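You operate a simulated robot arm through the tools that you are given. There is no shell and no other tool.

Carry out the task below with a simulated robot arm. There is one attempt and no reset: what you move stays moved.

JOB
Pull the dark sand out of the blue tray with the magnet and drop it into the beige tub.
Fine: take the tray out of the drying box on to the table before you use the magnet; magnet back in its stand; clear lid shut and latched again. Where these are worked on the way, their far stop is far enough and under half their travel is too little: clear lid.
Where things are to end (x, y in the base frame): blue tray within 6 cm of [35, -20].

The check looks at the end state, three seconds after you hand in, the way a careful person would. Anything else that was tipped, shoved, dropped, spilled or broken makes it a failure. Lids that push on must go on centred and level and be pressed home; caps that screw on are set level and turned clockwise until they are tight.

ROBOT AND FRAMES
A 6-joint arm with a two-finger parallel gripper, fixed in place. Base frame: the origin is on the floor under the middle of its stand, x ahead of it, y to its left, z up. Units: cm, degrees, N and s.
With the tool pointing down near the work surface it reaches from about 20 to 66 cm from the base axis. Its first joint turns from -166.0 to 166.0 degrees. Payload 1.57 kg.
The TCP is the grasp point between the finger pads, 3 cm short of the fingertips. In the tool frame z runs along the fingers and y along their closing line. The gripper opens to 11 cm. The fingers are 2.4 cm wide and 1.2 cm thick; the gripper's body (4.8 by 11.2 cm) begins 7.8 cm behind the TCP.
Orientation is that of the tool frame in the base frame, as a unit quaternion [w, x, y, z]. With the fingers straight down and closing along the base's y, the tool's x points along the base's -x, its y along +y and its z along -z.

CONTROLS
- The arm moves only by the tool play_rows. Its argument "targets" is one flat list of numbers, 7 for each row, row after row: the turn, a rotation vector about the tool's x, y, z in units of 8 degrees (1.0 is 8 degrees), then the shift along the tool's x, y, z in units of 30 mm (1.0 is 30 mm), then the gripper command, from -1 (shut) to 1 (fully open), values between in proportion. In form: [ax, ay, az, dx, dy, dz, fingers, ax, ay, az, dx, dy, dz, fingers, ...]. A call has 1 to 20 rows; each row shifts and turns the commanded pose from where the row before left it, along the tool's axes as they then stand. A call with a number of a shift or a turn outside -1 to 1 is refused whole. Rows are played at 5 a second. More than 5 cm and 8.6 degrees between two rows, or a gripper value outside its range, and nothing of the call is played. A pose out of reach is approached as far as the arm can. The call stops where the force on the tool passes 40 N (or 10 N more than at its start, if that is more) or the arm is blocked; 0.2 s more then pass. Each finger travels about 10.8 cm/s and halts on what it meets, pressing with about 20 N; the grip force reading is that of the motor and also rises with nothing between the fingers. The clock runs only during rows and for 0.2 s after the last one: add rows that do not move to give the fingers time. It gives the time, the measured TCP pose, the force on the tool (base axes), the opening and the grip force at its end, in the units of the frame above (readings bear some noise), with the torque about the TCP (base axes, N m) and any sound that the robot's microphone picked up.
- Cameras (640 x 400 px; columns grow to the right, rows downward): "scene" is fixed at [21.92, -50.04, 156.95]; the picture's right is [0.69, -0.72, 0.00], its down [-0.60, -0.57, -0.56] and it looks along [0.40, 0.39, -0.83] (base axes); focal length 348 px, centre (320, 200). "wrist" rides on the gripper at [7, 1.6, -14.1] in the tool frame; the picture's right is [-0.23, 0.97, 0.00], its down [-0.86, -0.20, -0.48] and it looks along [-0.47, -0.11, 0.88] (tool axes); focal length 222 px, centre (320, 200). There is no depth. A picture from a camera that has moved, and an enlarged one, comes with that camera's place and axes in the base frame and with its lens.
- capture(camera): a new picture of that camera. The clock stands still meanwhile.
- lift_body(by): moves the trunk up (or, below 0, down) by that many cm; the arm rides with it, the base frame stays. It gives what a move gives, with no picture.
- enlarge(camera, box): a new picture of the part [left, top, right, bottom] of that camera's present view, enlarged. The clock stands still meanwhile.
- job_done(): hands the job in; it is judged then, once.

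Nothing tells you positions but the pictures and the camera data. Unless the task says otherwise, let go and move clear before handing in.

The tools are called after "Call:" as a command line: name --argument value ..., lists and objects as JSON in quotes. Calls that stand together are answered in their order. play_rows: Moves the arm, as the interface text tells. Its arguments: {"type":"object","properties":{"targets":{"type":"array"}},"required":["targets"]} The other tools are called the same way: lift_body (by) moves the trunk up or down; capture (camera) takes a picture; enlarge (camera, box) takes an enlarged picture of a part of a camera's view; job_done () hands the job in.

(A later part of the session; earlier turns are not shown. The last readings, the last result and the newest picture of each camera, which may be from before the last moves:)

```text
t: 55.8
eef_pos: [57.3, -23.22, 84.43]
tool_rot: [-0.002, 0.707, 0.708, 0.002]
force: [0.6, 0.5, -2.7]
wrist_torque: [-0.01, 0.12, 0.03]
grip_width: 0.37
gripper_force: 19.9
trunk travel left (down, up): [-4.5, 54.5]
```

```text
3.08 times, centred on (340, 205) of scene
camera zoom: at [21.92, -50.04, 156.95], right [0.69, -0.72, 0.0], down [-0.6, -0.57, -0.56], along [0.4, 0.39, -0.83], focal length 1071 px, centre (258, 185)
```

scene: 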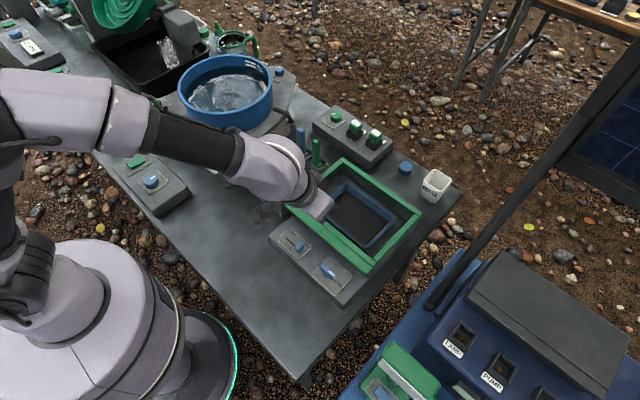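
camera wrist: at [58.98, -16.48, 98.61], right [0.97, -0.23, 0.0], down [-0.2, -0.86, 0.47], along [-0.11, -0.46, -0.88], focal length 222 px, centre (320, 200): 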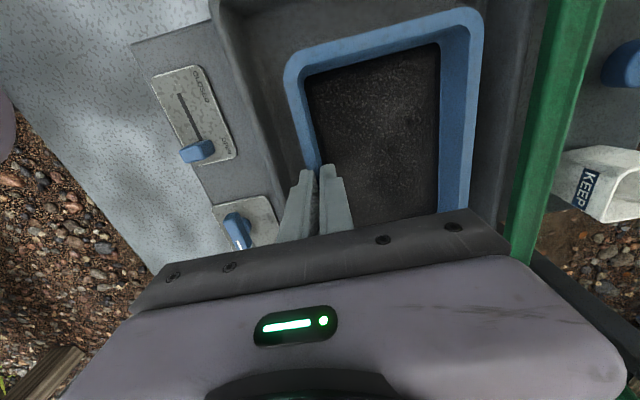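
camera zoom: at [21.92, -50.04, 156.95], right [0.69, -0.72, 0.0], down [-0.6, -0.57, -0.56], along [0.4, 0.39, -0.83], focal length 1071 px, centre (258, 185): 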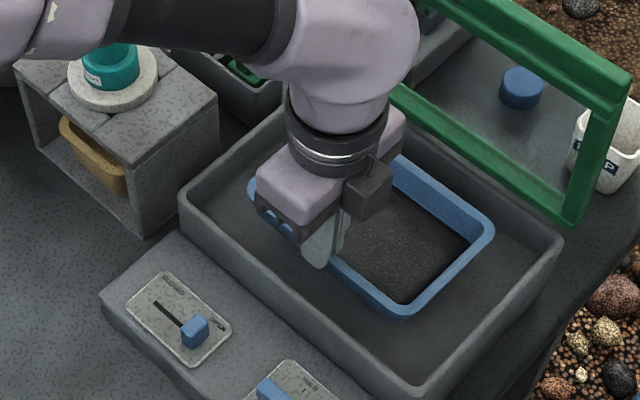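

Lift works (≈0.27 kg, nearly level). Raising clear of the box.

Call:
play_rows --targets '[0, 0, 0, 0, -0.05, -0.4, -1, 0, 0, 0, 0, -0.05, -0.4, -1, 0, 0, 0, 0, -0.05, -0.5, -1, 0, 0, 0, 0, 0, -0.5, -1, 0, 0, 0, 0, 0, -0.5, -1, 0, 0, 0, 0, 0, -0.5, -1, 0, 0, 0, 0, 0, -0.5, -1, 0, 0, 0, 0, 0, -0.5, -1, 0, 0, 0, 0, 0, 0, -1]'

Call:
capture --camera "scene"

Call:
capture --camera "wrist"

```text
t: 57.8
eef_pos: [56.97, -23.26, 95.82]
tool_rot: [-0.002, 0.706, 0.708, 0.001]
force: [-0.3, 0.7, -2.3]
wrist_torque: [0.01, 0.1, 0.05]
grip_width: 0.36
gripper_force: 19.9
trunk travel left (down, up): [-4.5, 54.5]
```

```text
taken
```

scene: 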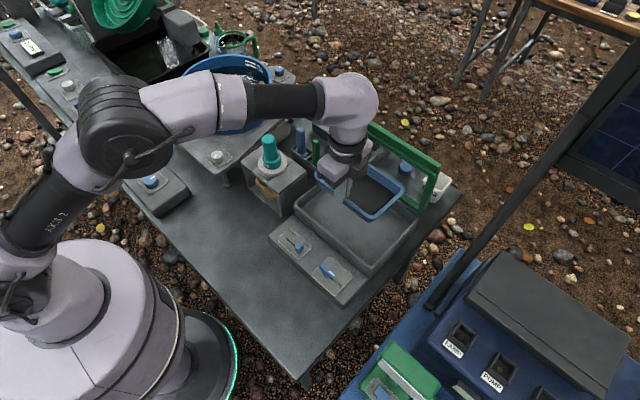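

```text
taken
camera wrist: at [58.49, -16.49, 110.07], right [0.97, -0.23, 0.0], down [-0.2, -0.86, 0.47], along [-0.11, -0.46, -0.88], focal length 222 px, centre (320, 200)
```

wrist: 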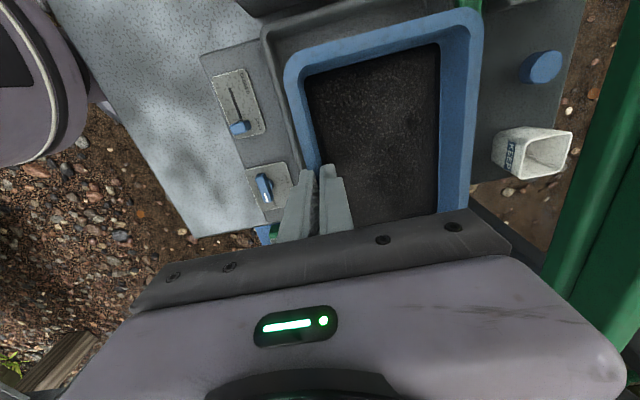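

Tray is out of the box and level. I'll move it toward the robot at height, then restore the trunk height for good close-in reach.

Call:
play_rows --targets '[0, 0, 0, 0, -0.3, 0, -1, 0, 0, 0, 0, -0.5, 0, -1, 0, 0, 0, 0, -0.6, 0, -1, 0, 0, 0, 0, -0.6, 0, -1, 0, 0, 0, 0, -0.6, 0, -1, 0, 0, 0, 0, -0.6, 0, -1, 0, 0, 0, 0, -0.5, 0, -1, 0, 0, 0, 0, -0.3, 0, -1, 0, 0, 0, 0, 0, 0, -1]'

Call:
lift_body --by 14

Call:
capture --camera "scene"

```text
t: 59.8
eef_pos: [44.94, -23.32, 95.8]
tool_rot: [-0.002, 0.706, 0.708, 0.001]
force: [-0.2, 0.6, -2.0]
wrist_torque: [-0.01, 0.15, 0.03]
grip_width: 0.38
gripper_force: 19.7
trunk travel left (down, up): [-4.5, 54.5]
```

```text
t: 61.5
eef_pos: [44.86, -23.18, 109.71]
tool_rot: [-0.001, 0.707, 0.708, 0.001]
force: [-0.1, 0.5, -0.9]
wrist_torque: [0.04, 0.13, 0.01]
grip_width: 0.35
gripper_force: 20.2
trunk travel left (down, up): [-18.5, 40.5]
```

```text
taken
```

scene: 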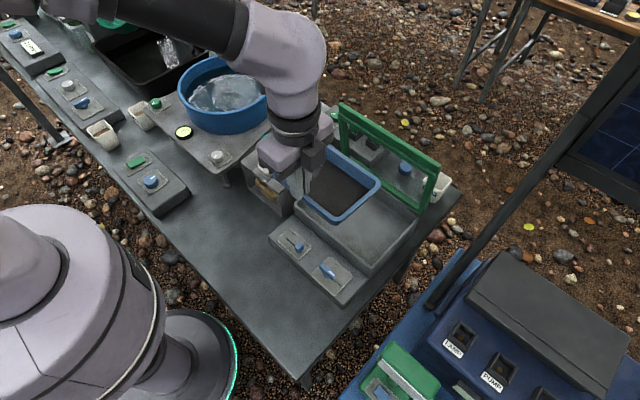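

Call:
play_rows --targets '[0, 0, 0, 0.118, -0.3, 0, -1, 0, 0, 0, 0.118, -0.55, 0, -1, 0, 0, 0, 0.118, -0.65, 0, -1, 0, 0, 0, 0.118, -0.65, 0, -1, 0, 0, 0, 0.118, -0.65, 0, -1, 0, 0, 0, 0.118, -0.65, 0, -1, 0, 0, 0, 0.118, -0.65, 0, -1, 0, 0, 0, 0.118, -0.65, 0, -1, 0, 0, 0, 0.118, -0.55, 0, -1, 0, 0, 0, 0, 0, 0.4, -1, 0, 0, 0, 0, 0, 0.7, -1, 0, 0, 0, 0, 0, 0.7, -1, 0, 0, 0, 0, 0, 0.7, -1, 0, 0, 0, 0, 0, 0.7, -1, 0, 0, 0, 0, 0, 0.7, -1, 0, 0, 0, 0, 0, 0.7, -1, 0, 0, 0, 0, 0, 0.7, -1, 0, 0, 0, 0, 0, 0.4, -1, 0, 0, 0, 0, 0, 0, -1]'

Call:
capture --camera "scene"

Call:
capture --camera "wrist"

```text
t: 65.5
eef_pos: [29.04, -20.25, 92.65]
tool_rot: [-0.001, 0.706, 0.708, 0.002]
force: [0.0, -0.7, -2.4]
wrist_torque: [0.02, 0.11, -0.02]
grip_width: 0.34
gripper_force: 20.2
trunk travel left (down, up): [-18.5, 40.5]
```

```text
taken
```

scene: 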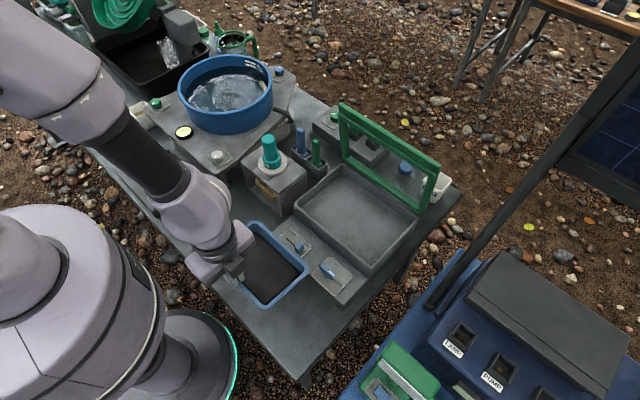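

```text
taken
camera wrist: at [30.64, -13.39, 106.89], right [0.97, -0.23, 0.0], down [-0.2, -0.86, 0.47], along [-0.11, -0.46, -0.88], focal length 222 px, centre (320, 200)
```

wrist: 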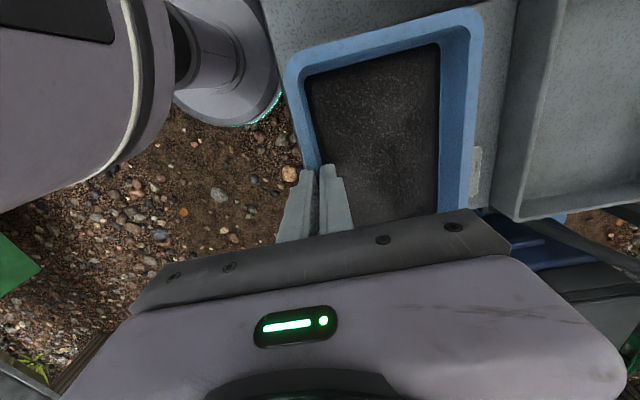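

Call:
play_rows --targets '[0, 0, 0, 0, 0, 0.5, -1, 0, 0, 0, 0, 0, 0.7, -1, 0, 0, 0, 0, 0, 0.7, -1, 0, 0, 0, 0, 0, 0.7, -1, 0, 0, 0, 0, 0, 0.5, -1, 0, 0, 0, 0, 0, 0.3, -1, 0, 0, 0, 0, 0, 0, -1]'

Call:
enlarge --camera "scene" --box '[170, 190, 350, 330]'

```text
t: 67.0
eef_pos: [28.93, -20.09, 82.47]
tool_rot: [-0.001, 0.706, 0.708, 0.001]
force: [0.1, 1.2, -1.4]
wrist_torque: [0.04, 0.11, -0.02]
grip_width: 0.38
gripper_force: 19.7
trunk travel left (down, up): [-18.5, 40.5]
```

```text
2.86 times, centred on (260, 260) of scene
camera zoom: at [21.92, -50.04, 156.95], right [0.69, -0.72, 0.0], down [-0.6, -0.57, -0.56], along [0.4, 0.39, -0.83], focal length 995 px, centre (491, 29)
```

zoom: 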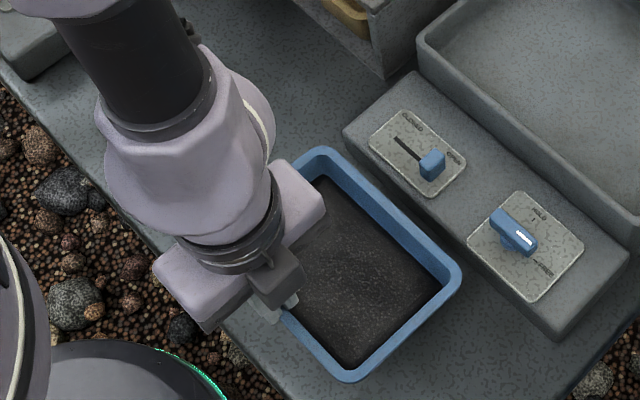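

Call:
play_rows --targets '[0, 0, 0, 0, 0, 0.15, -1, 0, 0, 0, 0, 0, 0.15, -1, 0, 0, 0, 0, 0, 0.15, -1, 0, 0, 0, 0, 0, 0.15, -1, 0, 0, 0, 0, 0, 0, -1]'

```text
t: 68.2
eef_pos: [28.91, -20.12, 80.98]
tool_rot: [-0.002, 0.707, 0.708, -0.001]
force: [0.6, -0.9, -2.5]
wrist_torque: [0.01, 0.12, 0.01]
grip_width: 0.38
gripper_force: 19.9
out of reach, approached as far as the arm can: row 4
trunk travel left (down, up): [-18.5, 40.5]
```

Arm is at its lower limit here with this trunk height, so I'll lower the trunk in small steps.

Call:
lift_body --by -1

```text
t: 68.8
eef_pos: [28.94, -20.09, 79.91]
tool_rot: [-0.002, 0.706, 0.708, -0.001]
force: [0.3, 0.0, -1.9]
wrist_torque: [0.0, 0.08, 0.01]
grip_width: 0.37
gripper_force: 19.8
trunk travel left (down, up): [-17.5, 41.5]
```

Call:
lift_body --by -0.5

Call:
enlarge --camera "scene" --box '[170, 190, 350, 330]'

```text
t: 69.4
eef_pos: [29.02, -20.0, 79.47]
tool_rot: [-0.002, 0.707, 0.707, -0.001]
force: [-0.4, 0.0, -2.0]
wrist_torque: [-0.01, 0.11, 0.01]
grip_width: 0.36
gripper_force: 19.9
trunk travel left (down, up): [-17.0, 42.0]
```

```text
2.86 times, centred on (260, 260) of scene
camera zoom: at [21.92, -50.04, 156.95], right [0.69, -0.72, 0.0], down [-0.6, -0.57, -0.56], along [0.4, 0.39, -0.83], focal length 995 px, centre (491, 29)
```

zoom: 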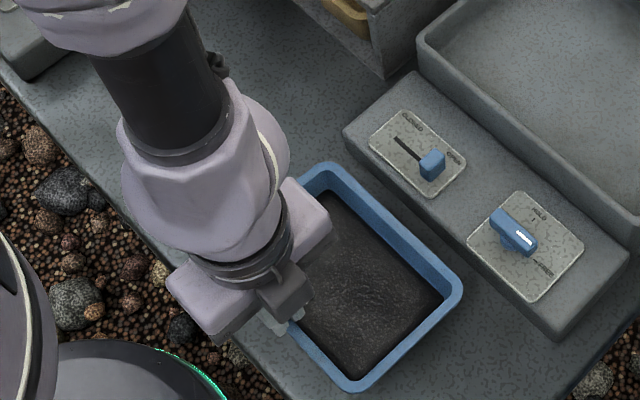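

Call:
lift_body --by -0.5

```text
t: 69.9
eef_pos: [29.0, -20.23, 79.0]
tool_rot: [-0.003, 0.706, 0.708, -0.001]
force: [0.3, 1.0, -1.9]
wrist_torque: [0.01, 0.11, 0.0]
grip_width: 0.39
gripper_force: 20.1
trunk travel left (down, up): [-16.5, 42.5]
```

Call:
lift_body --by -0.5

```text
t: 70.5
eef_pos: [28.97, -20.13, 78.49]
tool_rot: [-0.002, 0.707, 0.707, -0.002]
force: [0.3, 0.4, -1.5]
wrist_torque: [0.02, 0.09, 0.0]
grip_width: 0.37
gripper_force: 20.1
trunk travel left (down, up): [-16.0, 43.0]
```

Call:
lift_body --by -0.4

```text
t: 71.0
eef_pos: [28.85, -20.2, 78.05]
tool_rot: [-0.003, 0.707, 0.707, -0.001]
force: [-0.1, 0.5, -0.4]
wrist_torque: [0.07, 0.02, 0.0]
grip_width: 0.37
gripper_force: 19.3
trunk travel left (down, up): [-15.6, 43.4]
```

Contact beginning (weight coming off). A little more to seat it.

Call:
lift_body --by -0.2

Call:
enlarge --camera "scene" --box '[170, 190, 350, 330]'

Call:
capture --camera "wrist"

```text
t: 71.5
eef_pos: [28.98, -20.29, 77.92]
tool_rot: [-0.003, 0.707, 0.708, -0.001]
force: [0.3, -0.5, 1.0]
wrist_torque: [0.24, -0.16, 0.06]
grip_width: 0.38
gripper_force: 19.8
trunk travel left (down, up): [-15.4, 43.6]
```

```text
2.86 times, centred on (260, 260) of scene
camera zoom: at [21.92, -50.04, 156.95], right [0.69, -0.72, 0.0], down [-0.6, -0.57, -0.56], along [0.4, 0.39, -0.83], focal length 995 px, centre (491, 29)
```

zoom: 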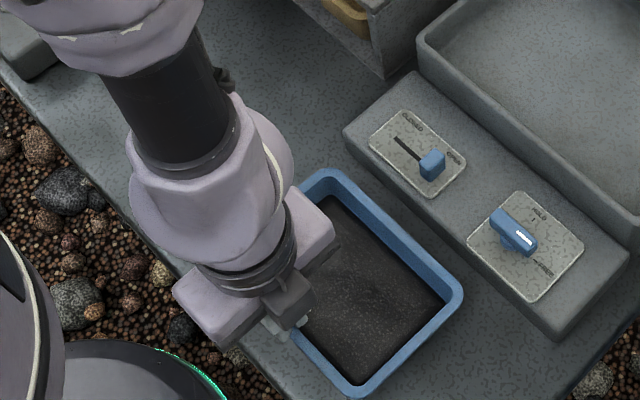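

```text
taken
camera wrist: at [30.62, -13.29, 92.12], right [0.97, -0.23, 0.0], down [-0.2, -0.86, 0.48], along [-0.11, -0.46, -0.88], focal length 222 px, centre (320, 200)
```

wrist: 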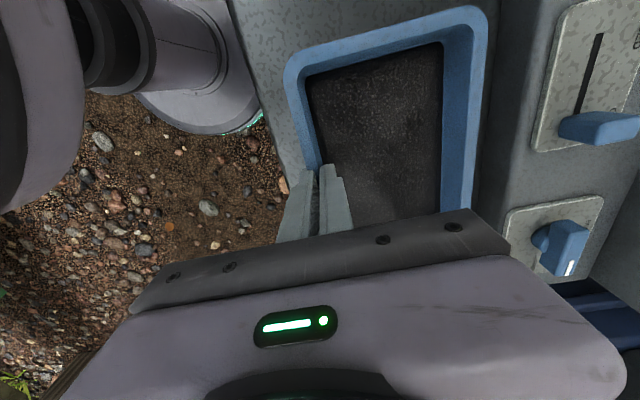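

Tray is seated on the table. Releasing and raising straight up.

Call:
play_rows --targets '[0, 0, 0, 0, 0, 0, -0.8, 0, 0, 0, 0, 0, 0, -0.6, 0, 0, 0, 0, 0, 0, -0.6, 0, 0, 0, 0, 0, -0.3, -0.6, 0, 0, 0, 0, 0, -0.5, -0.6, 0, 0, 0, 0, 0, -0.8, -0.6, 0, 0, 0, 0, 0, -0.8, -0.6, 0, 0, 0, 0, 0, -0.8, -0.6, 0, 0, 0, 0, 0, -0.8, -0.6, 0, 0, 0, 0, 0, 0, -0.6]'

Call:
enlarge --camera "scene" --box '[170, 170, 390, 330]'

Call:
capture --camera "wrist"

```text
t: 73.7
eef_pos: [29.01, -20.08, 89.93]
tool_rot: [-0.002, 0.706, 0.708, -0.002]
force: [-0.3, 0.2, -0.4]
wrist_torque: [-0.01, 0.0, -0.01]
grip_width: 2.19
gripper_force: 0.1
trunk travel left (down, up): [-15.4, 43.6]
```

```text
2.50 times, centred on (280, 250) of scene
camera zoom: at [21.92, -50.04, 156.95], right [0.69, -0.72, 0.0], down [-0.6, -0.57, -0.56], along [0.4, 0.39, -0.83], focal length 870 px, centre (420, 75)
```

zoom: 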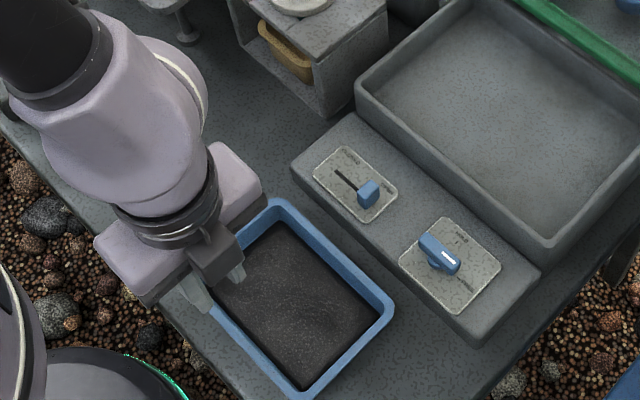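

```text
taken
camera wrist: at [30.68, -13.29, 104.12], right [0.97, -0.23, -0.01], down [-0.2, -0.86, 0.48], along [-0.11, -0.46, -0.88], focal length 222 px, centre (320, 200)
```

wrist: 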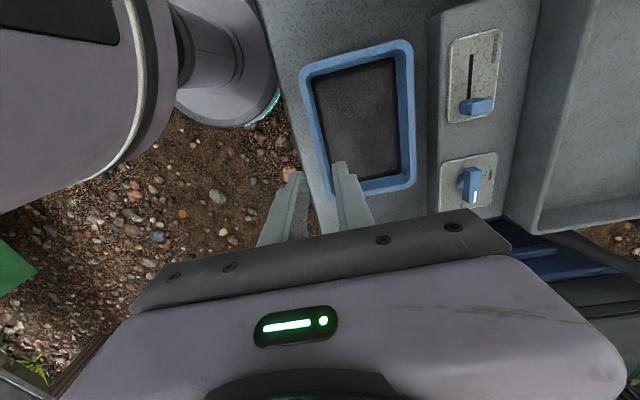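

Tray centre is about (34.7, −19.4), good. Next I'll turn the gripper back and go look closely at the magnet stand and the tub.

Call:
play_rows --targets '[0, 0, -0.9375, 0, 0, -0.3, -0.6, 0, 0, -0.9375, 0, 0, -0.3, -0.6, 0, 0, -0.9375, 0, 0, -0.3, -0.6, 0, 0, -0.9375, 0, 0, 0, -0.6, 0, 0, -0.9375, 0, 0, 0, -0.6, 0, 0, -0.9375, 0, 0, 0, -0.6, 0, 0, -0.9375, 0, 0, 0, -0.6, 0, 0, -0.9375, 0, 0, 0, -0.6, 0, 0, -0.9375, 0, 0, 0, -0.6, 0, 0, -0.9375, 0, 0, 0, -0.6, 0, 0, -0.9375, 0, 0, 0, -0.6, 0, 0, -0.9375, 0, 0, 0, -0.6, 0, 0, 0, -0.7, 0.9, 0, 0, 0, 0, 0, -0.7, 0.9, 0, 1, 0, 0, 0, -0.7, 0.9, 0, 1, 0, 0, 0, -0.7, 0.9, 0, 1, 0, 0, 0, -0.7, 0.9, 0, 1, 0, 0, 0, -0.7, 0.9, 0, 1, 0, 0, 0, -0.7, 0.9, 0, 1, 0, 0, 0, -0.7, 0.9, 0, 1]'

Call:
capture --camera "wrist"

```text
t: 77.9
eef_pos: [45.7, 1.41, 92.59]
tool_rot: [-0.003, -0.001, 1.0, 0.001]
force: [0.6, -0.4, 0.4]
wrist_torque: [-0.01, 0.02, -0.02]
grip_width: 11.03
gripper_force: 0.1
trunk travel left (down, up): [-15.4, 43.6]
```

```text
taken
camera wrist: at [38.85, 2.94, 106.84], right [0.23, 0.97, 0.0], down [0.86, -0.2, 0.47], along [0.46, -0.11, -0.88], focal length 222 px, centre (320, 200)
```

wrist: 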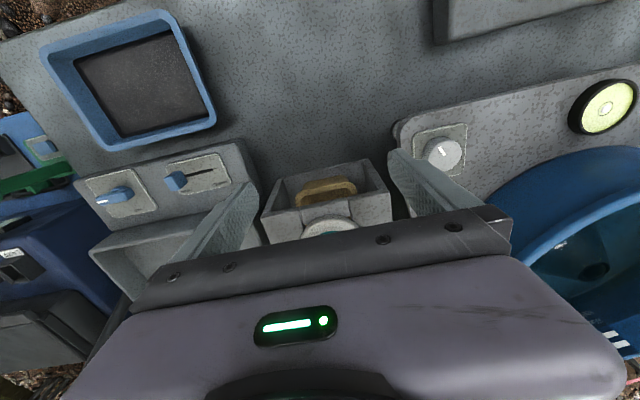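

Call:
play_rows --targets '[0, -1, 0, 0, 0, 0, 1, 0, -1, 0, 0, 0, 0, 1, 0, -1, 0, 0, 0, 0, 1, 0, 0, 0, 0, 0, 0, 1]'

Call:
capture --camera "wrist"

Call:
enlarge --camera "wrist" --box '[220, 60, 420, 220]'

```text
t: 78.9
eef_pos: [45.83, 1.76, 92.46]
tool_rot: [0.177, -0.002, 0.984, 0.008]
force: [-0.1, 0.6, -0.4]
wrist_torque: [-0.01, -0.02, 0.01]
grip_width: 10.99
gripper_force: 0.0
out of reach, approached as far as the arm can: row 3
trunk travel left (down, up): [-15.4, 43.6]
```

```text
taken
camera wrist: at [34.3, 3.08, 103.43], right [0.21, 0.97, 0.09], down [0.64, -0.21, 0.74], along [0.74, -0.09, -0.66], focal length 222 px, centre (320, 200)
```

wrist: 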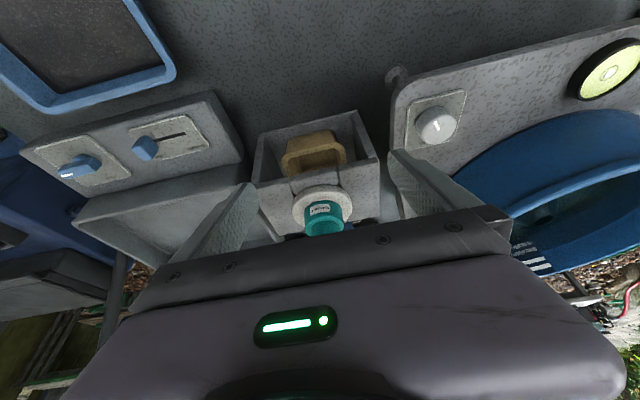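

```text
2.50 times, centred on (320, 140) of wrist
camera zoom: at [34.3, 3.08, 103.43], right [0.21, 0.97, 0.09], down [0.64, -0.21, 0.74], along [0.74, -0.09, -0.66], focal length 555 px, centre (320, 350)
```

zoom: 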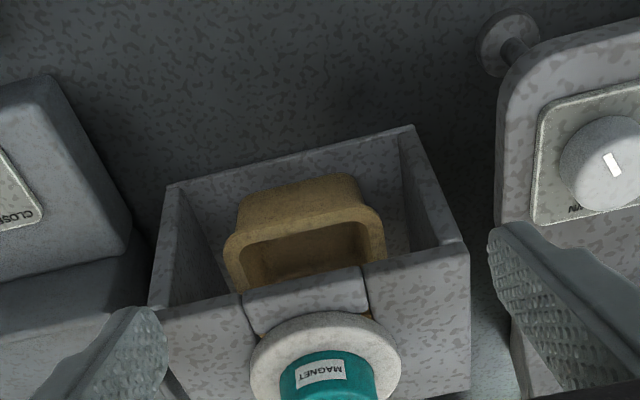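

Recomputing with this view: the stand top is at z ≈ 83.5 and the magnet axis is near (56.4, 0.6), with the handle up to about z 95; the beige tub sits right beneath it inside the stand. I'll level the hand and move above the handle.

Call:
play_rows --targets '[0.038, 0.85, 0.01, 0, 0, 0, 1, 0.038, 0.85, 0.01, 0, 0, 0, 1, 0.038, 0.85, 0.01, 0, 0, 0, 1, 0, 0, 0, 0, 0, -0.9, 1, 0, 0, 0, 0, 0, -0.9, 1, 0, 0, 0, 0, 0, -0.9, 1, 0, 0, 0, -0.875, -0.1, 0, 1, 0, 0, 0, -0.875, -0.1, 0, 1, 0, 0, 0, -0.875, -0.1, 0, 1, 0, 0, 0, -0.875, -0.1, 0, 1, 0, 0, 0, 0, 0, 0, 1]'

Call:
capture --camera "wrist"

Call:
enlarge --camera "scene" --box '[210, 90, 350, 220]'

```text
t: 81.3
eef_pos: [56.38, 0.47, 100.72]
tool_rot: [-0.001, 0.0, 1.0, 0.0]
force: [-0.7, -1.6, 0.4]
wrist_torque: [0.0, -0.01, 0.0]
grip_width: 10.99
gripper_force: 0.0
trunk travel left (down, up): [-15.4, 43.6]
```

```text
taken
camera wrist: at [49.39, 2.1, 114.86], right [0.23, 0.97, 0.0], down [0.86, -0.2, 0.48], along [0.46, -0.11, -0.88], focal length 222 px, centre (320, 200)
```

wrist: 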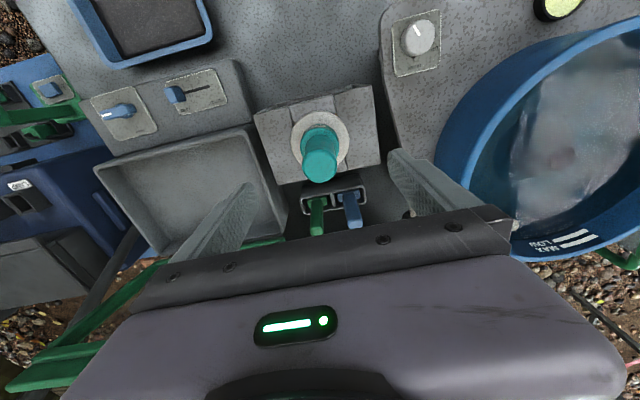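

```text
3.08 times, centred on (280, 155) of scene
camera zoom: at [21.92, -50.04, 156.95], right [0.69, -0.72, 0.0], down [-0.6, -0.57, -0.56], along [0.4, 0.39, -0.83], focal length 1071 px, centre (443, 338)
```

zoom: 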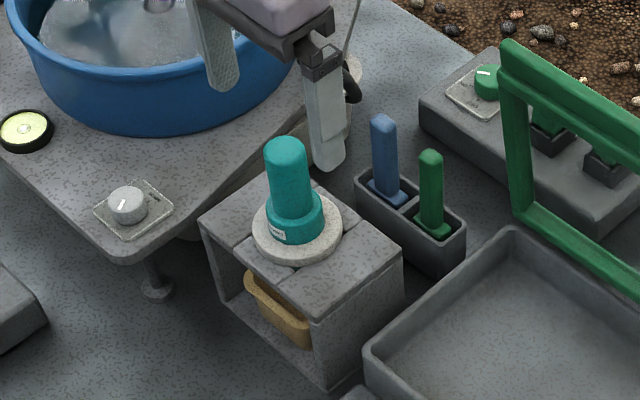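

The handle is centred under the gripper at about (56.2, 0.45). Lowering to grip it above the collar.

Call:
play_rows --targets '[0, 0, 0, 0.06, 0, 0.6, 0.3, 0, 0, 0, 0, 0, 0.9, 0.3, 0, 0, 0, 0, 0, 0.9, 0.3, 0, 0, 0, 0, 0, 0.6, 0.3, 0, 0, 0, 0, 0, 0, 0.3]'

Call:
capture --camera "wrist"

Call:
enlarge --camera "scene" --box '[210, 90, 350, 220]'

```text
t: 82.5
eef_pos: [56.15, 0.69, 91.51]
tool_rot: [-0.001, 0.001, 1.0, 0.0]
force: [0.4, -0.7, 0.1]
wrist_torque: [0.02, 0.0, -0.04]
grip_width: 7.14
gripper_force: 0.0
trunk travel left (down, up): [-15.4, 43.6]
```

```text
taken
camera wrist: at [49.23, 2.15, 105.74], right [0.23, 0.97, 0.0], down [0.86, -0.2, 0.48], along [0.46, -0.11, -0.88], focal length 222 px, centre (320, 200)
```

wrist: 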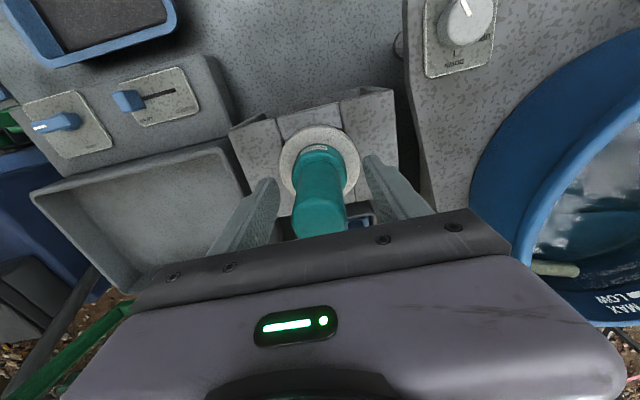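

```text
3.08 times, centred on (280, 155) of scene
camera zoom: at [21.92, -50.04, 156.95], right [0.69, -0.72, 0.0], down [-0.6, -0.57, -0.56], along [0.4, 0.39, -0.83], focal length 1071 px, centre (443, 338)
```

zoom: 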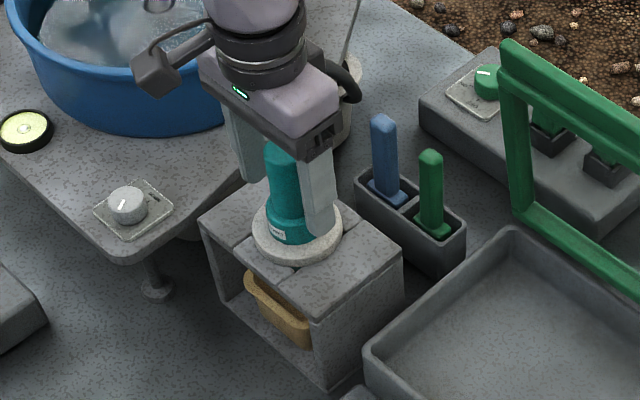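

Call:
play_rows --targets '[0, 0, 0, 0, 0, 0.1, 0.1, 0, 0, 0, 0, 0, 0, -0.2, 0, 0, 0, 0, 0, 0, -0.5, 0, 0, 0, 0, 0, 0, -1, 0, 0, 0, 0, 0, 0, -1, 0, 0, 0, 0, 0, 0, -1]'

```text
t: 83.9
eef_pos: [56.18, 0.6, 91.25]
tool_rot: [-0.001, 0.001, 1.0, 0.0]
force: [0.7, -0.8, 1.6]
wrist_torque: [-0.05, -0.14, -0.01]
grip_width: 4.72
gripper_force: 20.4
trunk travel left (down, up): [-15.4, 43.6]
```

Gripped (4.7 cm). Lifting slowly a little to see what comes with it.

Call:
play_rows --targets '[0, 0, 0, 0, 0, -0.15, -1, 0, 0, 0, 0, 0, -0.2, -1, 0, 0, 0, 0, 0, -0.3, -1, 0, 0, 0, 0, 0, 0, -1]'

Call:
capture --camera "wrist"

Call:
enlarge --camera "scene" --box '[210, 90, 350, 220]'

```text
t: 84.9
eef_pos: [56.1, 0.55, 93.28]
tool_rot: [-0.001, 0.001, 1.0, 0.0]
force: [-0.1, 0.1, -2.1]
wrist_torque: [0.04, 0.03, -0.03]
grip_width: 4.72
gripper_force: 19.5
trunk travel left (down, up): [-15.4, 43.6]
```

```text
taken
camera wrist: at [49.15, 2.07, 107.42], right [0.23, 0.97, 0.0], down [0.86, -0.2, 0.48], along [0.46, -0.11, -0.88], focal length 222 px, centre (320, 200)
```

wrist: 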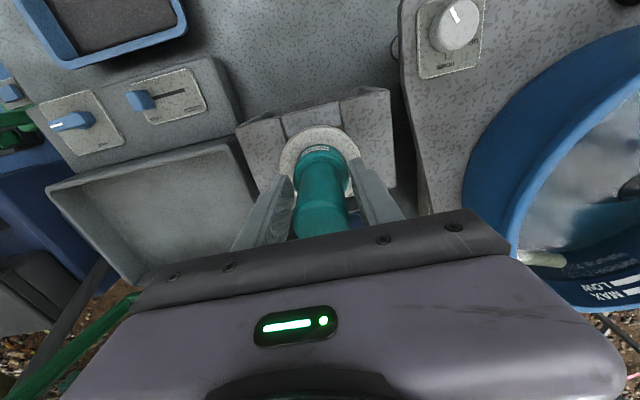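

```text
3.08 times, centred on (280, 155) of scene
camera zoom: at [21.92, -50.04, 156.95], right [0.69, -0.72, 0.0], down [-0.6, -0.57, -0.56], along [0.4, 0.39, -0.83], focal length 1071 px, centre (443, 338)
```

zoom: 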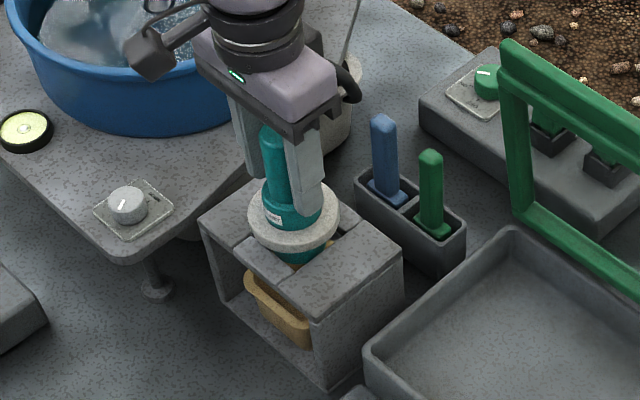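

The whole magnet (with its white flange) lifts out, about 0.2 kg. Raising it clear to inspect its lower end.

Call:
play_rows --targets '[0, 0, 0, 0, 0, -0.4, -1, 0, 0, 0, 0, 0, -0.6, -1, 0, 0, 0, 0, 0, -0.6, -1, 0, 0, 0, 0, 0, -0.6, -1, 0, 0, 0, 0, 0, -0.6, -1, 0, 0, 0, 0, 0, -0.6, -1, 0, 0, 0, 0, 0, -0.4, -1, 0, 0, 0, 0, 0, 0, -1]'

Call:
capture --camera "wrist"

Call:
enlarge --camera "scene" --box '[210, 70, 350, 220]'

```text
t: 86.7
eef_pos: [56.08, 0.53, 104.62]
tool_rot: [-0.001, -0.001, 1.0, 0.0]
force: [0.6, 0.1, -2.1]
wrist_torque: [0.03, 0.06, 0.01]
grip_width: 4.68
gripper_force: 19.8
trunk travel left (down, up): [-15.4, 43.6]
```

```text
taken
camera wrist: at [49.17, 2.1, 118.85], right [0.23, 0.97, 0.0], down [0.86, -0.2, 0.48], along [0.46, -0.11, -0.88], focal length 222 px, centre (320, 200)
```

wrist: 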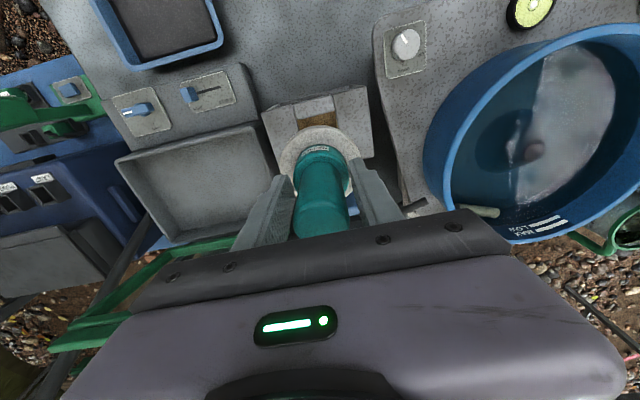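

```text
2.67 times, centred on (280, 145) of scene
camera zoom: at [21.92, -50.04, 156.95], right [0.69, -0.72, 0.0], down [-0.6, -0.57, -0.56], along [0.4, 0.39, -0.83], focal length 928 px, centre (427, 347)
```

zoom: 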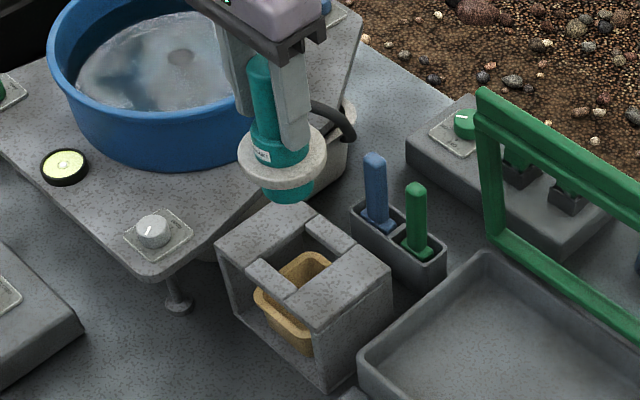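

The stand has a square hole with the beige tub directly under it, and the magnet has a ~4.5 cm stub below the flange. Now carrying the magnet over the tray at height.

Call:
play_rows --targets '[0, 0, 0, 0.3, -0.3, 0.05, -1, 0, 0, 0, 0.6, -0.55, 0.1, -1, 0, 0, 0, 0.7, -0.66, 0.15, -1, 0, 0, 0, 0.7, -0.66, 0.15, -1, 0, 0, 0, 0.7, -0.66, 0.15, -1, 0, 0, 0, 0.7, -0.66, 0.15, -1, 0, 0, 0, 0.7, -0.66, 0.15, -1, 0, 0, 0, 0.7, -0.66, 0.15, -1, 0, 0, 0, 0.7, -0.66, 0.15, -1, 0, 0, 0, 0.7, -0.66, 0.15, -1, 0, 0, 0, 0.5, -0.5, 0.15, -1, 0, 0, 0, 0, 0, 0, -1]'

Call:
capture --camera "wrist"

Call:
enlarge --camera "scene" --box '[170, 170, 350, 310]'

```text
t: 89.3
eef_pos: [35.07, -19.26, 100.2]
tool_rot: [-0.001, 0.001, 1.0, 0.0]
force: [-0.2, 0.0, -3.1]
wrist_torque: [-0.01, 0.03, 0.0]
grip_width: 3.35
gripper_force: 20.2
trunk travel left (down, up): [-15.4, 43.6]
```

```text
taken
camera wrist: at [28.1, -17.73, 114.35], right [0.23, 0.97, 0.0], down [0.86, -0.2, 0.48], along [0.46, -0.11, -0.88], focal length 222 px, centre (320, 200)
```

wrist: 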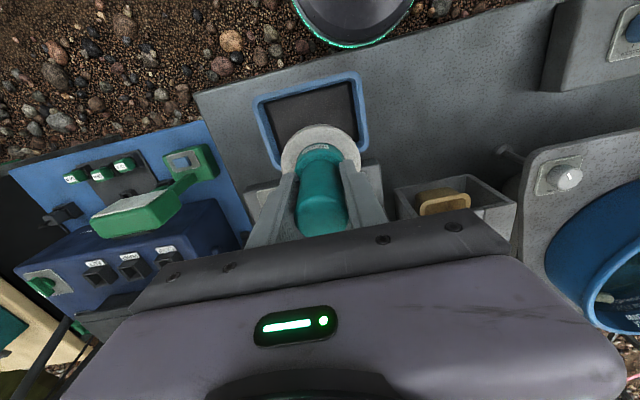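

```text
2.86 times, centred on (260, 240) of scene
camera zoom: at [21.92, -50.04, 156.95], right [0.69, -0.72, 0.0], down [-0.6, -0.57, -0.56], along [0.4, 0.39, -0.83], focal length 995 px, centre (491, 86)
```

zoom: 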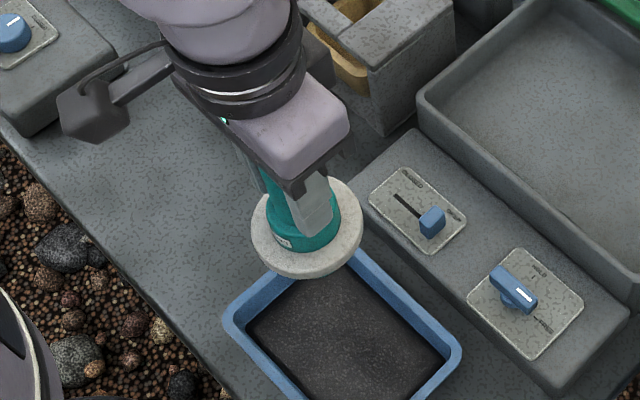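

The magnet slid about 1 cm in the fingers and now sits with the pads on the narrower handle (3.35 cm), looking upright. I'll lower it carefully over the tray centre.

Call:
play_rows --targets '[0, 0, 0, 0, 0, 0.5, -1, 0, 0, 0, 0, 0, 0.6, -1, 0, 0, 0, 0, 0, 0.6, -1, 0, 0, 0, 0, 0, 0.6, -1, 0, 0, 0, 0, 0, 0.5, -1, 0, 0, 0, 0, 0, 0.3, -1, 0, 0, 0, 0, 0, 0, -1]'

Call:
capture --camera "wrist"

Call:
enlarge --camera "scene" --box '[200, 180, 340, 310]'

```text
t: 90.9
eef_pos: [35.05, -19.4, 90.81]
tool_rot: [0.0, 0.0, 1.0, 0.0]
force: [0.1, 0.2, -2.6]
wrist_torque: [0.0, 0.01, -0.03]
grip_width: 3.35
gripper_force: 20.4
trunk travel left (down, up): [-15.4, 43.6]
```

```text
taken
camera wrist: at [28.12, -17.78, 105.03], right [0.23, 0.97, 0.0], down [0.86, -0.2, 0.48], along [0.46, -0.11, -0.88], focal length 222 px, centre (320, 200)
```

wrist: 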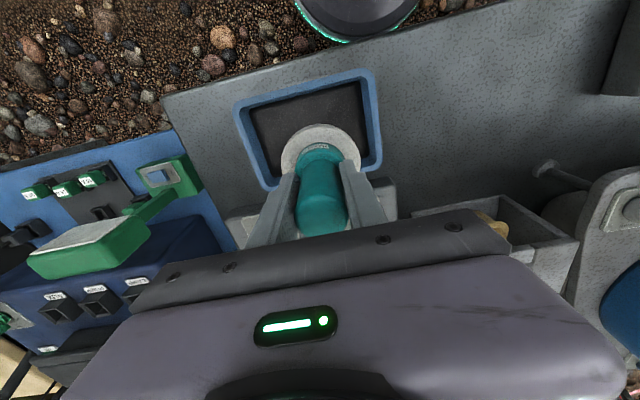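

```text
3.08 times, centred on (270, 245) of scene
camera zoom: at [21.92, -50.04, 156.95], right [0.69, -0.72, 0.0], down [-0.6, -0.57, -0.56], along [0.4, 0.39, -0.83], focal length 1071 px, centre (474, 62)
```

zoom: 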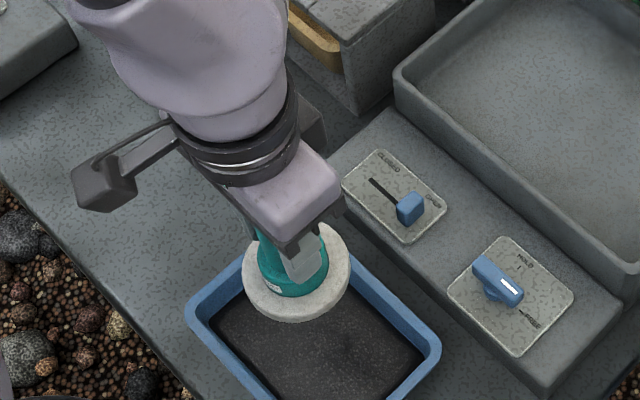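

Call:
play_rows --targets '[0, 0, 0, 0, 0, 0.25, -1, 0, 0, 0, 0, 0, 0.25, -1, 0, 0, 0, 0, 0, 0.25, -1, 0, 0, 0, 0, 0, 0.2, -1, 0, 0, 0, 0, 0, 0, -1]'

Call:
capture --camera "wrist"

Call:
enlarge --camera "scene" --box '[200, 200, 320, 310]'

```text
t: 92.1
eef_pos: [35.05, -19.38, 88.0]
tool_rot: [-0.001, 0.0, 1.0, 0.0]
force: [-0.1, -0.4, -2.9]
wrist_torque: [0.0, 0.03, -0.02]
grip_width: 3.33
gripper_force: 19.9
trunk travel left (down, up): [-15.4, 43.6]
```

```text
taken
camera wrist: at [28.13, -17.77, 102.21], right [0.23, 0.97, 0.0], down [0.86, -0.2, 0.48], along [0.46, -0.11, -0.88], focal length 222 px, centre (320, 200)
```

wrist: 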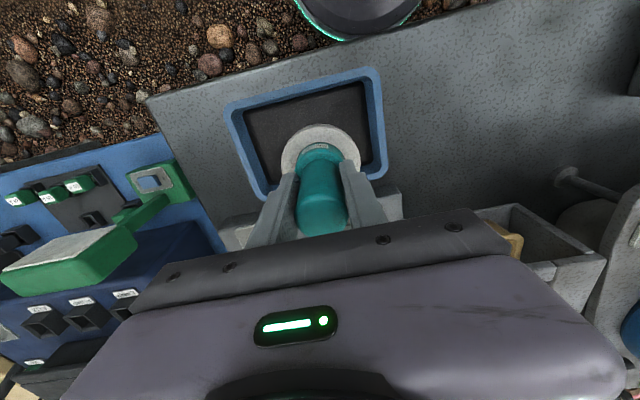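

```text
3.64 times, centred on (260, 255) of scene
camera zoom: at [21.92, -50.04, 156.95], right [0.69, -0.72, 0.0], down [-0.6, -0.57, -0.56], along [0.4, 0.39, -0.83], focal length 1266 px, centre (538, 0)
```

zoom: 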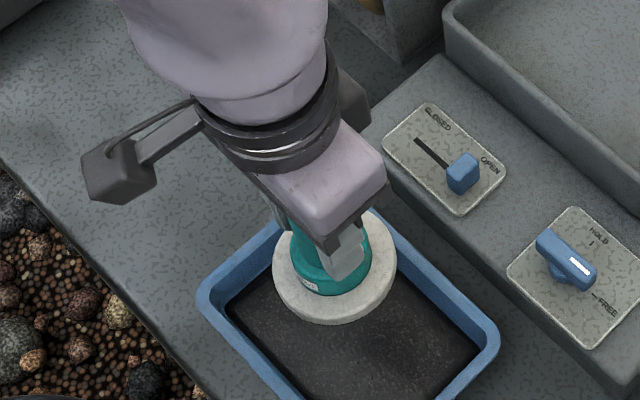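

Call:
play_rows --targets '[0, 0, 0, 0, 0, 0.12, -1, 0, 0, 0, 0, 0, 0.12, -1, 0, 0, 0, 0, 0, 0.12, -1, 0, 0, 0, 0, 0, 0, -1]'

Call:
enlarge --camera "scene" --box '[200, 200, 320, 310]'

```text
t: 93.1
eef_pos: [35.05, -19.15, 86.92]
tool_rot: [0.0, 0.001, 1.0, 0.001]
force: [-0.4, -0.6, -3.1]
wrist_torque: [-0.02, 0.01, 0.01]
grip_width: 3.33
gripper_force: 20.0
trunk travel left (down, up): [-15.4, 43.6]
```

```text
3.64 times, centred on (260, 255) of scene
camera zoom: at [21.92, -50.04, 156.95], right [0.69, -0.72, 0.0], down [-0.6, -0.57, -0.56], along [0.4, 0.39, -0.83], focal length 1266 px, centre (538, 0)
```

zoom: 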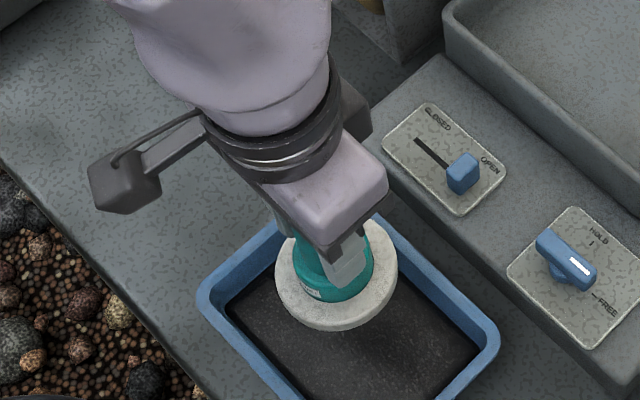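

Call:
play_rows --targets '[0, 0, 0, 0, 0, 0.1, -1, 0, 0, 0, 0, 0, 0.1, -1, 0, 0, 0, 0, 0, 0, -1]'

```text
t: 93.9
eef_pos: [35.1, -19.24, 86.35]
tool_rot: [-0.001, 0.001, 1.0, 0.0]
force: [-0.2, -1.1, -2.6]
wrist_torque: [0.0, 0.05, 0.0]
grip_width: 3.35
gripper_force: 19.9
trunk travel left (down, up): [-15.4, 43.6]
```

Call:
play_rows --targets '[0, 0, 0, 0, 0, 0.1, -1, 0, 0, 0, 0, 0, 0.1, -1, 0, 0, 0, 0, 0, 0, -1]'

Call:
capture --camera "wrist"

Call:
enlarge --camera "scene" --box '[200, 200, 320, 310]'

```text
t: 94.7
eef_pos: [35.11, -19.22, 85.77]
tool_rot: [-0.001, 0.001, 1.0, 0.0]
force: [-0.8, 0.8, -2.0]
wrist_torque: [-0.03, -0.02, -0.02]
grip_width: 3.32
gripper_force: 20.0
trunk travel left (down, up): [-15.4, 43.6]
```

```text
taken
camera wrist: at [28.12, -17.76, 99.92], right [0.23, 0.97, 0.0], down [0.86, -0.2, 0.48], along [0.46, -0.11, -0.88], focal length 222 px, centre (320, 200)
```

wrist: 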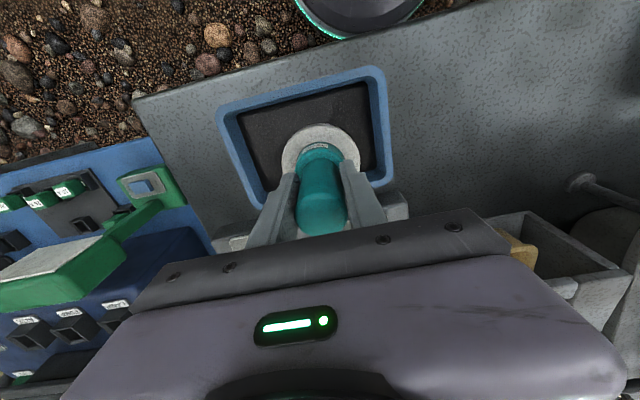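

```text
3.64 times, centred on (260, 255) of scene
camera zoom: at [21.92, -50.04, 156.95], right [0.69, -0.72, 0.0], down [-0.6, -0.57, -0.56], along [0.4, 0.39, -0.83], focal length 1266 px, centre (538, 0)
```

zoom: 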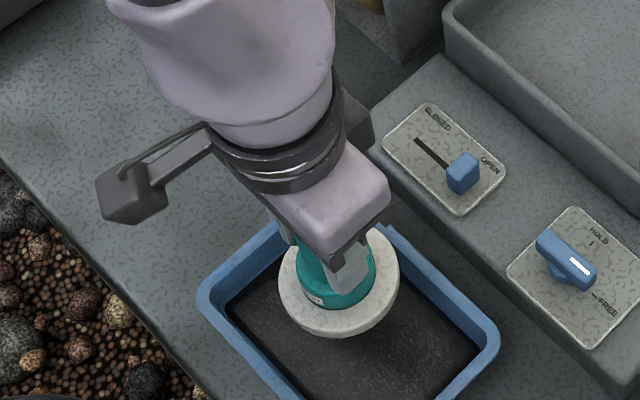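

Call:
play_rows --targets '[0, 0, 0, 0, 0, 0.1, -1, 0, 0, 0, 0, 0, 0.1, -1, 0, 0, 0, 0, 0, 0, -1]'

```text
t: 95.5
eef_pos: [35.03, -19.41, 85.06]
tool_rot: [0.0, 0.001, 1.0, 0.0]
force: [0.0, 0.3, -2.8]
wrist_torque: [0.0, 0.0, -0.01]
grip_width: 3.35
gripper_force: 20.0
trunk travel left (down, up): [-15.4, 43.6]
```

Call:
play_rows --targets '[0, 0, 0, 0, 0, 0.1, -1, 0, 0, 0, 0, 0, 0.1, -1, 0, 0, 0, 0, 0, 0, -1]'

Call:
enlarge --camera "scene" --box '[200, 200, 320, 310]'

```text
t: 96.3
eef_pos: [34.91, -19.3, 84.53]
tool_rot: [-0.001, 0.001, 1.0, 0.0]
force: [-0.3, -0.6, -3.3]
wrist_torque: [-0.03, 0.03, 0.0]
grip_width: 3.33
gripper_force: 19.9
trunk travel left (down, up): [-15.4, 43.6]
```

```text
3.64 times, centred on (260, 255) of scene
camera zoom: at [21.92, -50.04, 156.95], right [0.69, -0.72, 0.0], down [-0.6, -0.57, -0.56], along [0.4, 0.39, -0.83], focal length 1266 px, centre (538, 0)
```

zoom: 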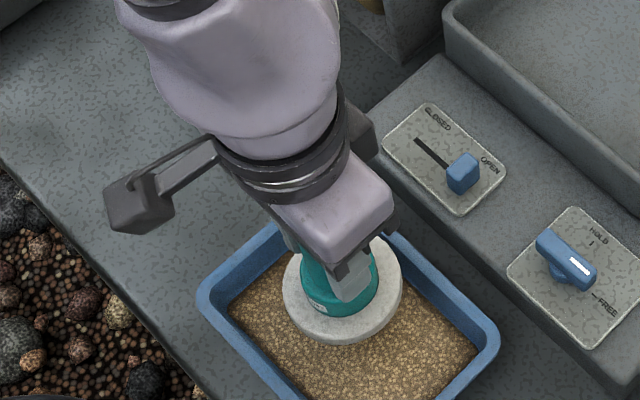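

The dark sand jumped onto the magnet – the tray now shows only pale sand. Lifting slowly to inspect.

Call:
play_rows --targets '[0, 0, 0, 0, 0, -0.15, -1, 0, 0, 0, 0, 0, -0.25, -1, 0, 0, 0, 0, 0, -0.35, -1, 0, 0, 0, 0, 0, -0.5, -1, 0, 0, 0, 0, 0, -0.5, -1, 0, 0, 0, 0, 0, -0.6, -1, 0, 0, 0, 0, 0, -0.6, -1, 0, 0, 0, 0, 0, -0.6, -1, 0, 0, 0, 0, 0, -0.6, -1, 0, 0, 0, 0, 0, -0.6, -1, 0, 0, 0, 0, 0, -0.6, -1, 0, 0, 0, 0, 0, -0.6, -1, 0, 0, 0, 0, 0, -0.4, -1, 0, 0, 0, 0, 0, 0, -1]'

Call:
capture --camera "wrist"

Call:
enlarge --camera "scene" --box '[190, 160, 330, 300]'

```text
t: 99.3
eef_pos: [35.05, -19.27, 103.67]
tool_rot: [-0.001, 0.001, 1.0, 0.0]
force: [0.1, 0.4, -3.8]
wrist_torque: [0.01, 0.0, -0.01]
grip_width: 3.34
gripper_force: 20.1
trunk travel left (down, up): [-15.4, 43.6]
```

```text
taken
camera wrist: at [28.12, -17.72, 117.8], right [0.23, 0.97, 0.0], down [0.86, -0.2, 0.48], along [0.46, -0.11, -0.88], focal length 222 px, centre (320, 200)
```

wrist: 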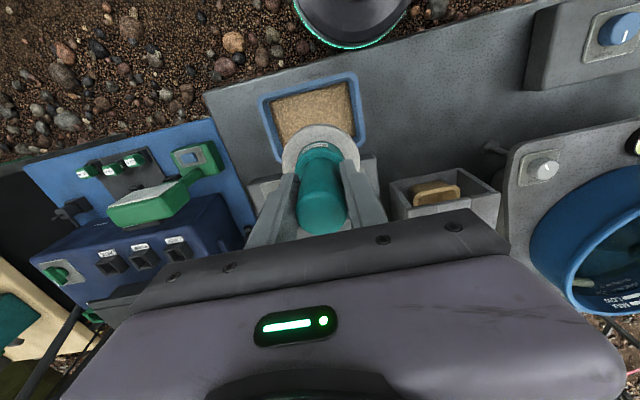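

```text
2.86 times, centred on (260, 230) of scene
camera zoom: at [21.92, -50.04, 156.95], right [0.69, -0.72, 0.0], down [-0.6, -0.57, -0.56], along [0.4, 0.39, -0.83], focal length 995 px, centre (491, 114)
```

zoom: 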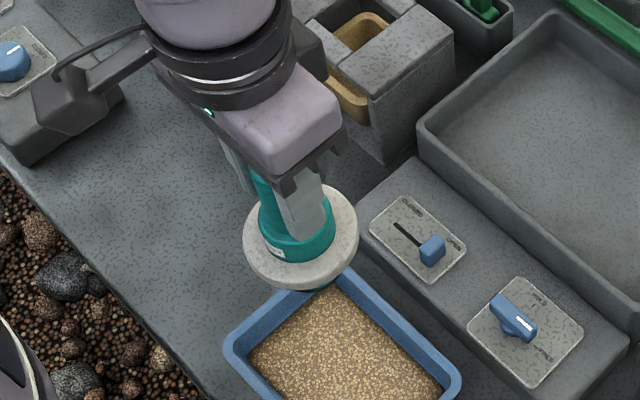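

Call:
enlarge --camera "scene" --box '[225, 190, 285, 245]'

Call:
enlarge --camera "wrist" --box '[240, 70, 400, 240]'

Call:
enlarge --camera "scene" --box '[225, 140, 315, 215]'

```text
7.27 times, centred on (255, 218) of scene
camera zoom: at [21.92, -50.04, 156.95], right [0.69, -0.72, 0.0], down [-0.6, -0.57, -0.56], along [0.4, 0.39, -0.83], focal length 2532 px, centre (793, 73)
```

zoom: 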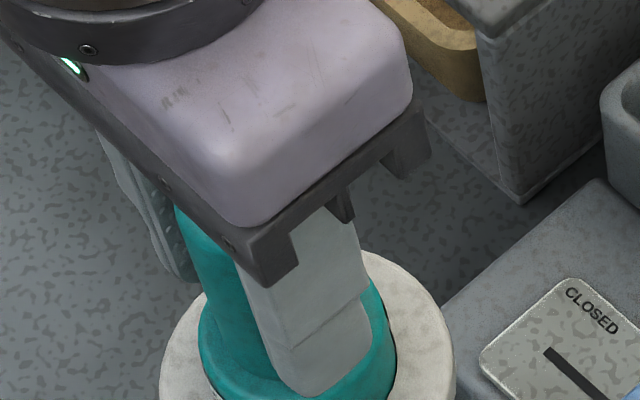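

```text
2.35 times, centred on (320, 155) of wrist
camera zoom: at [28.12, -17.72, 117.8], right [0.23, 0.97, 0.0], down [0.86, -0.2, 0.48], along [0.46, -0.11, -0.88], focal length 523 px, centre (320, 306)
```

zoom: 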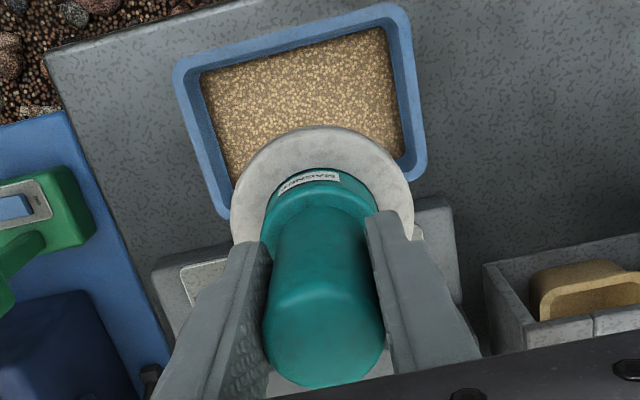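

```text
5.33 times, centred on (270, 178) of scene
camera zoom: at [21.92, -50.04, 156.95], right [0.69, -0.72, 0.0], down [-0.6, -0.57, -0.56], along [0.4, 0.39, -0.83], focal length 1857 px, centre (587, 320)
```

zoom: 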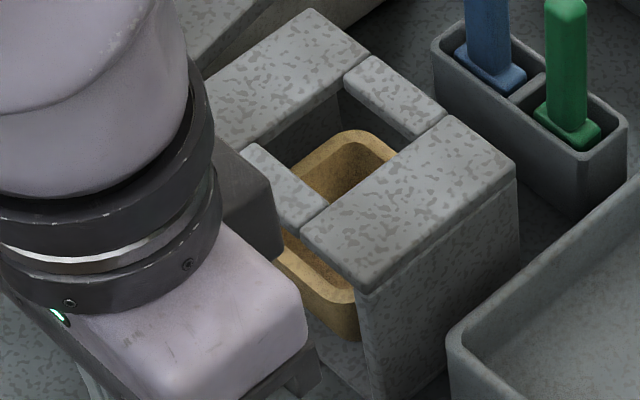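

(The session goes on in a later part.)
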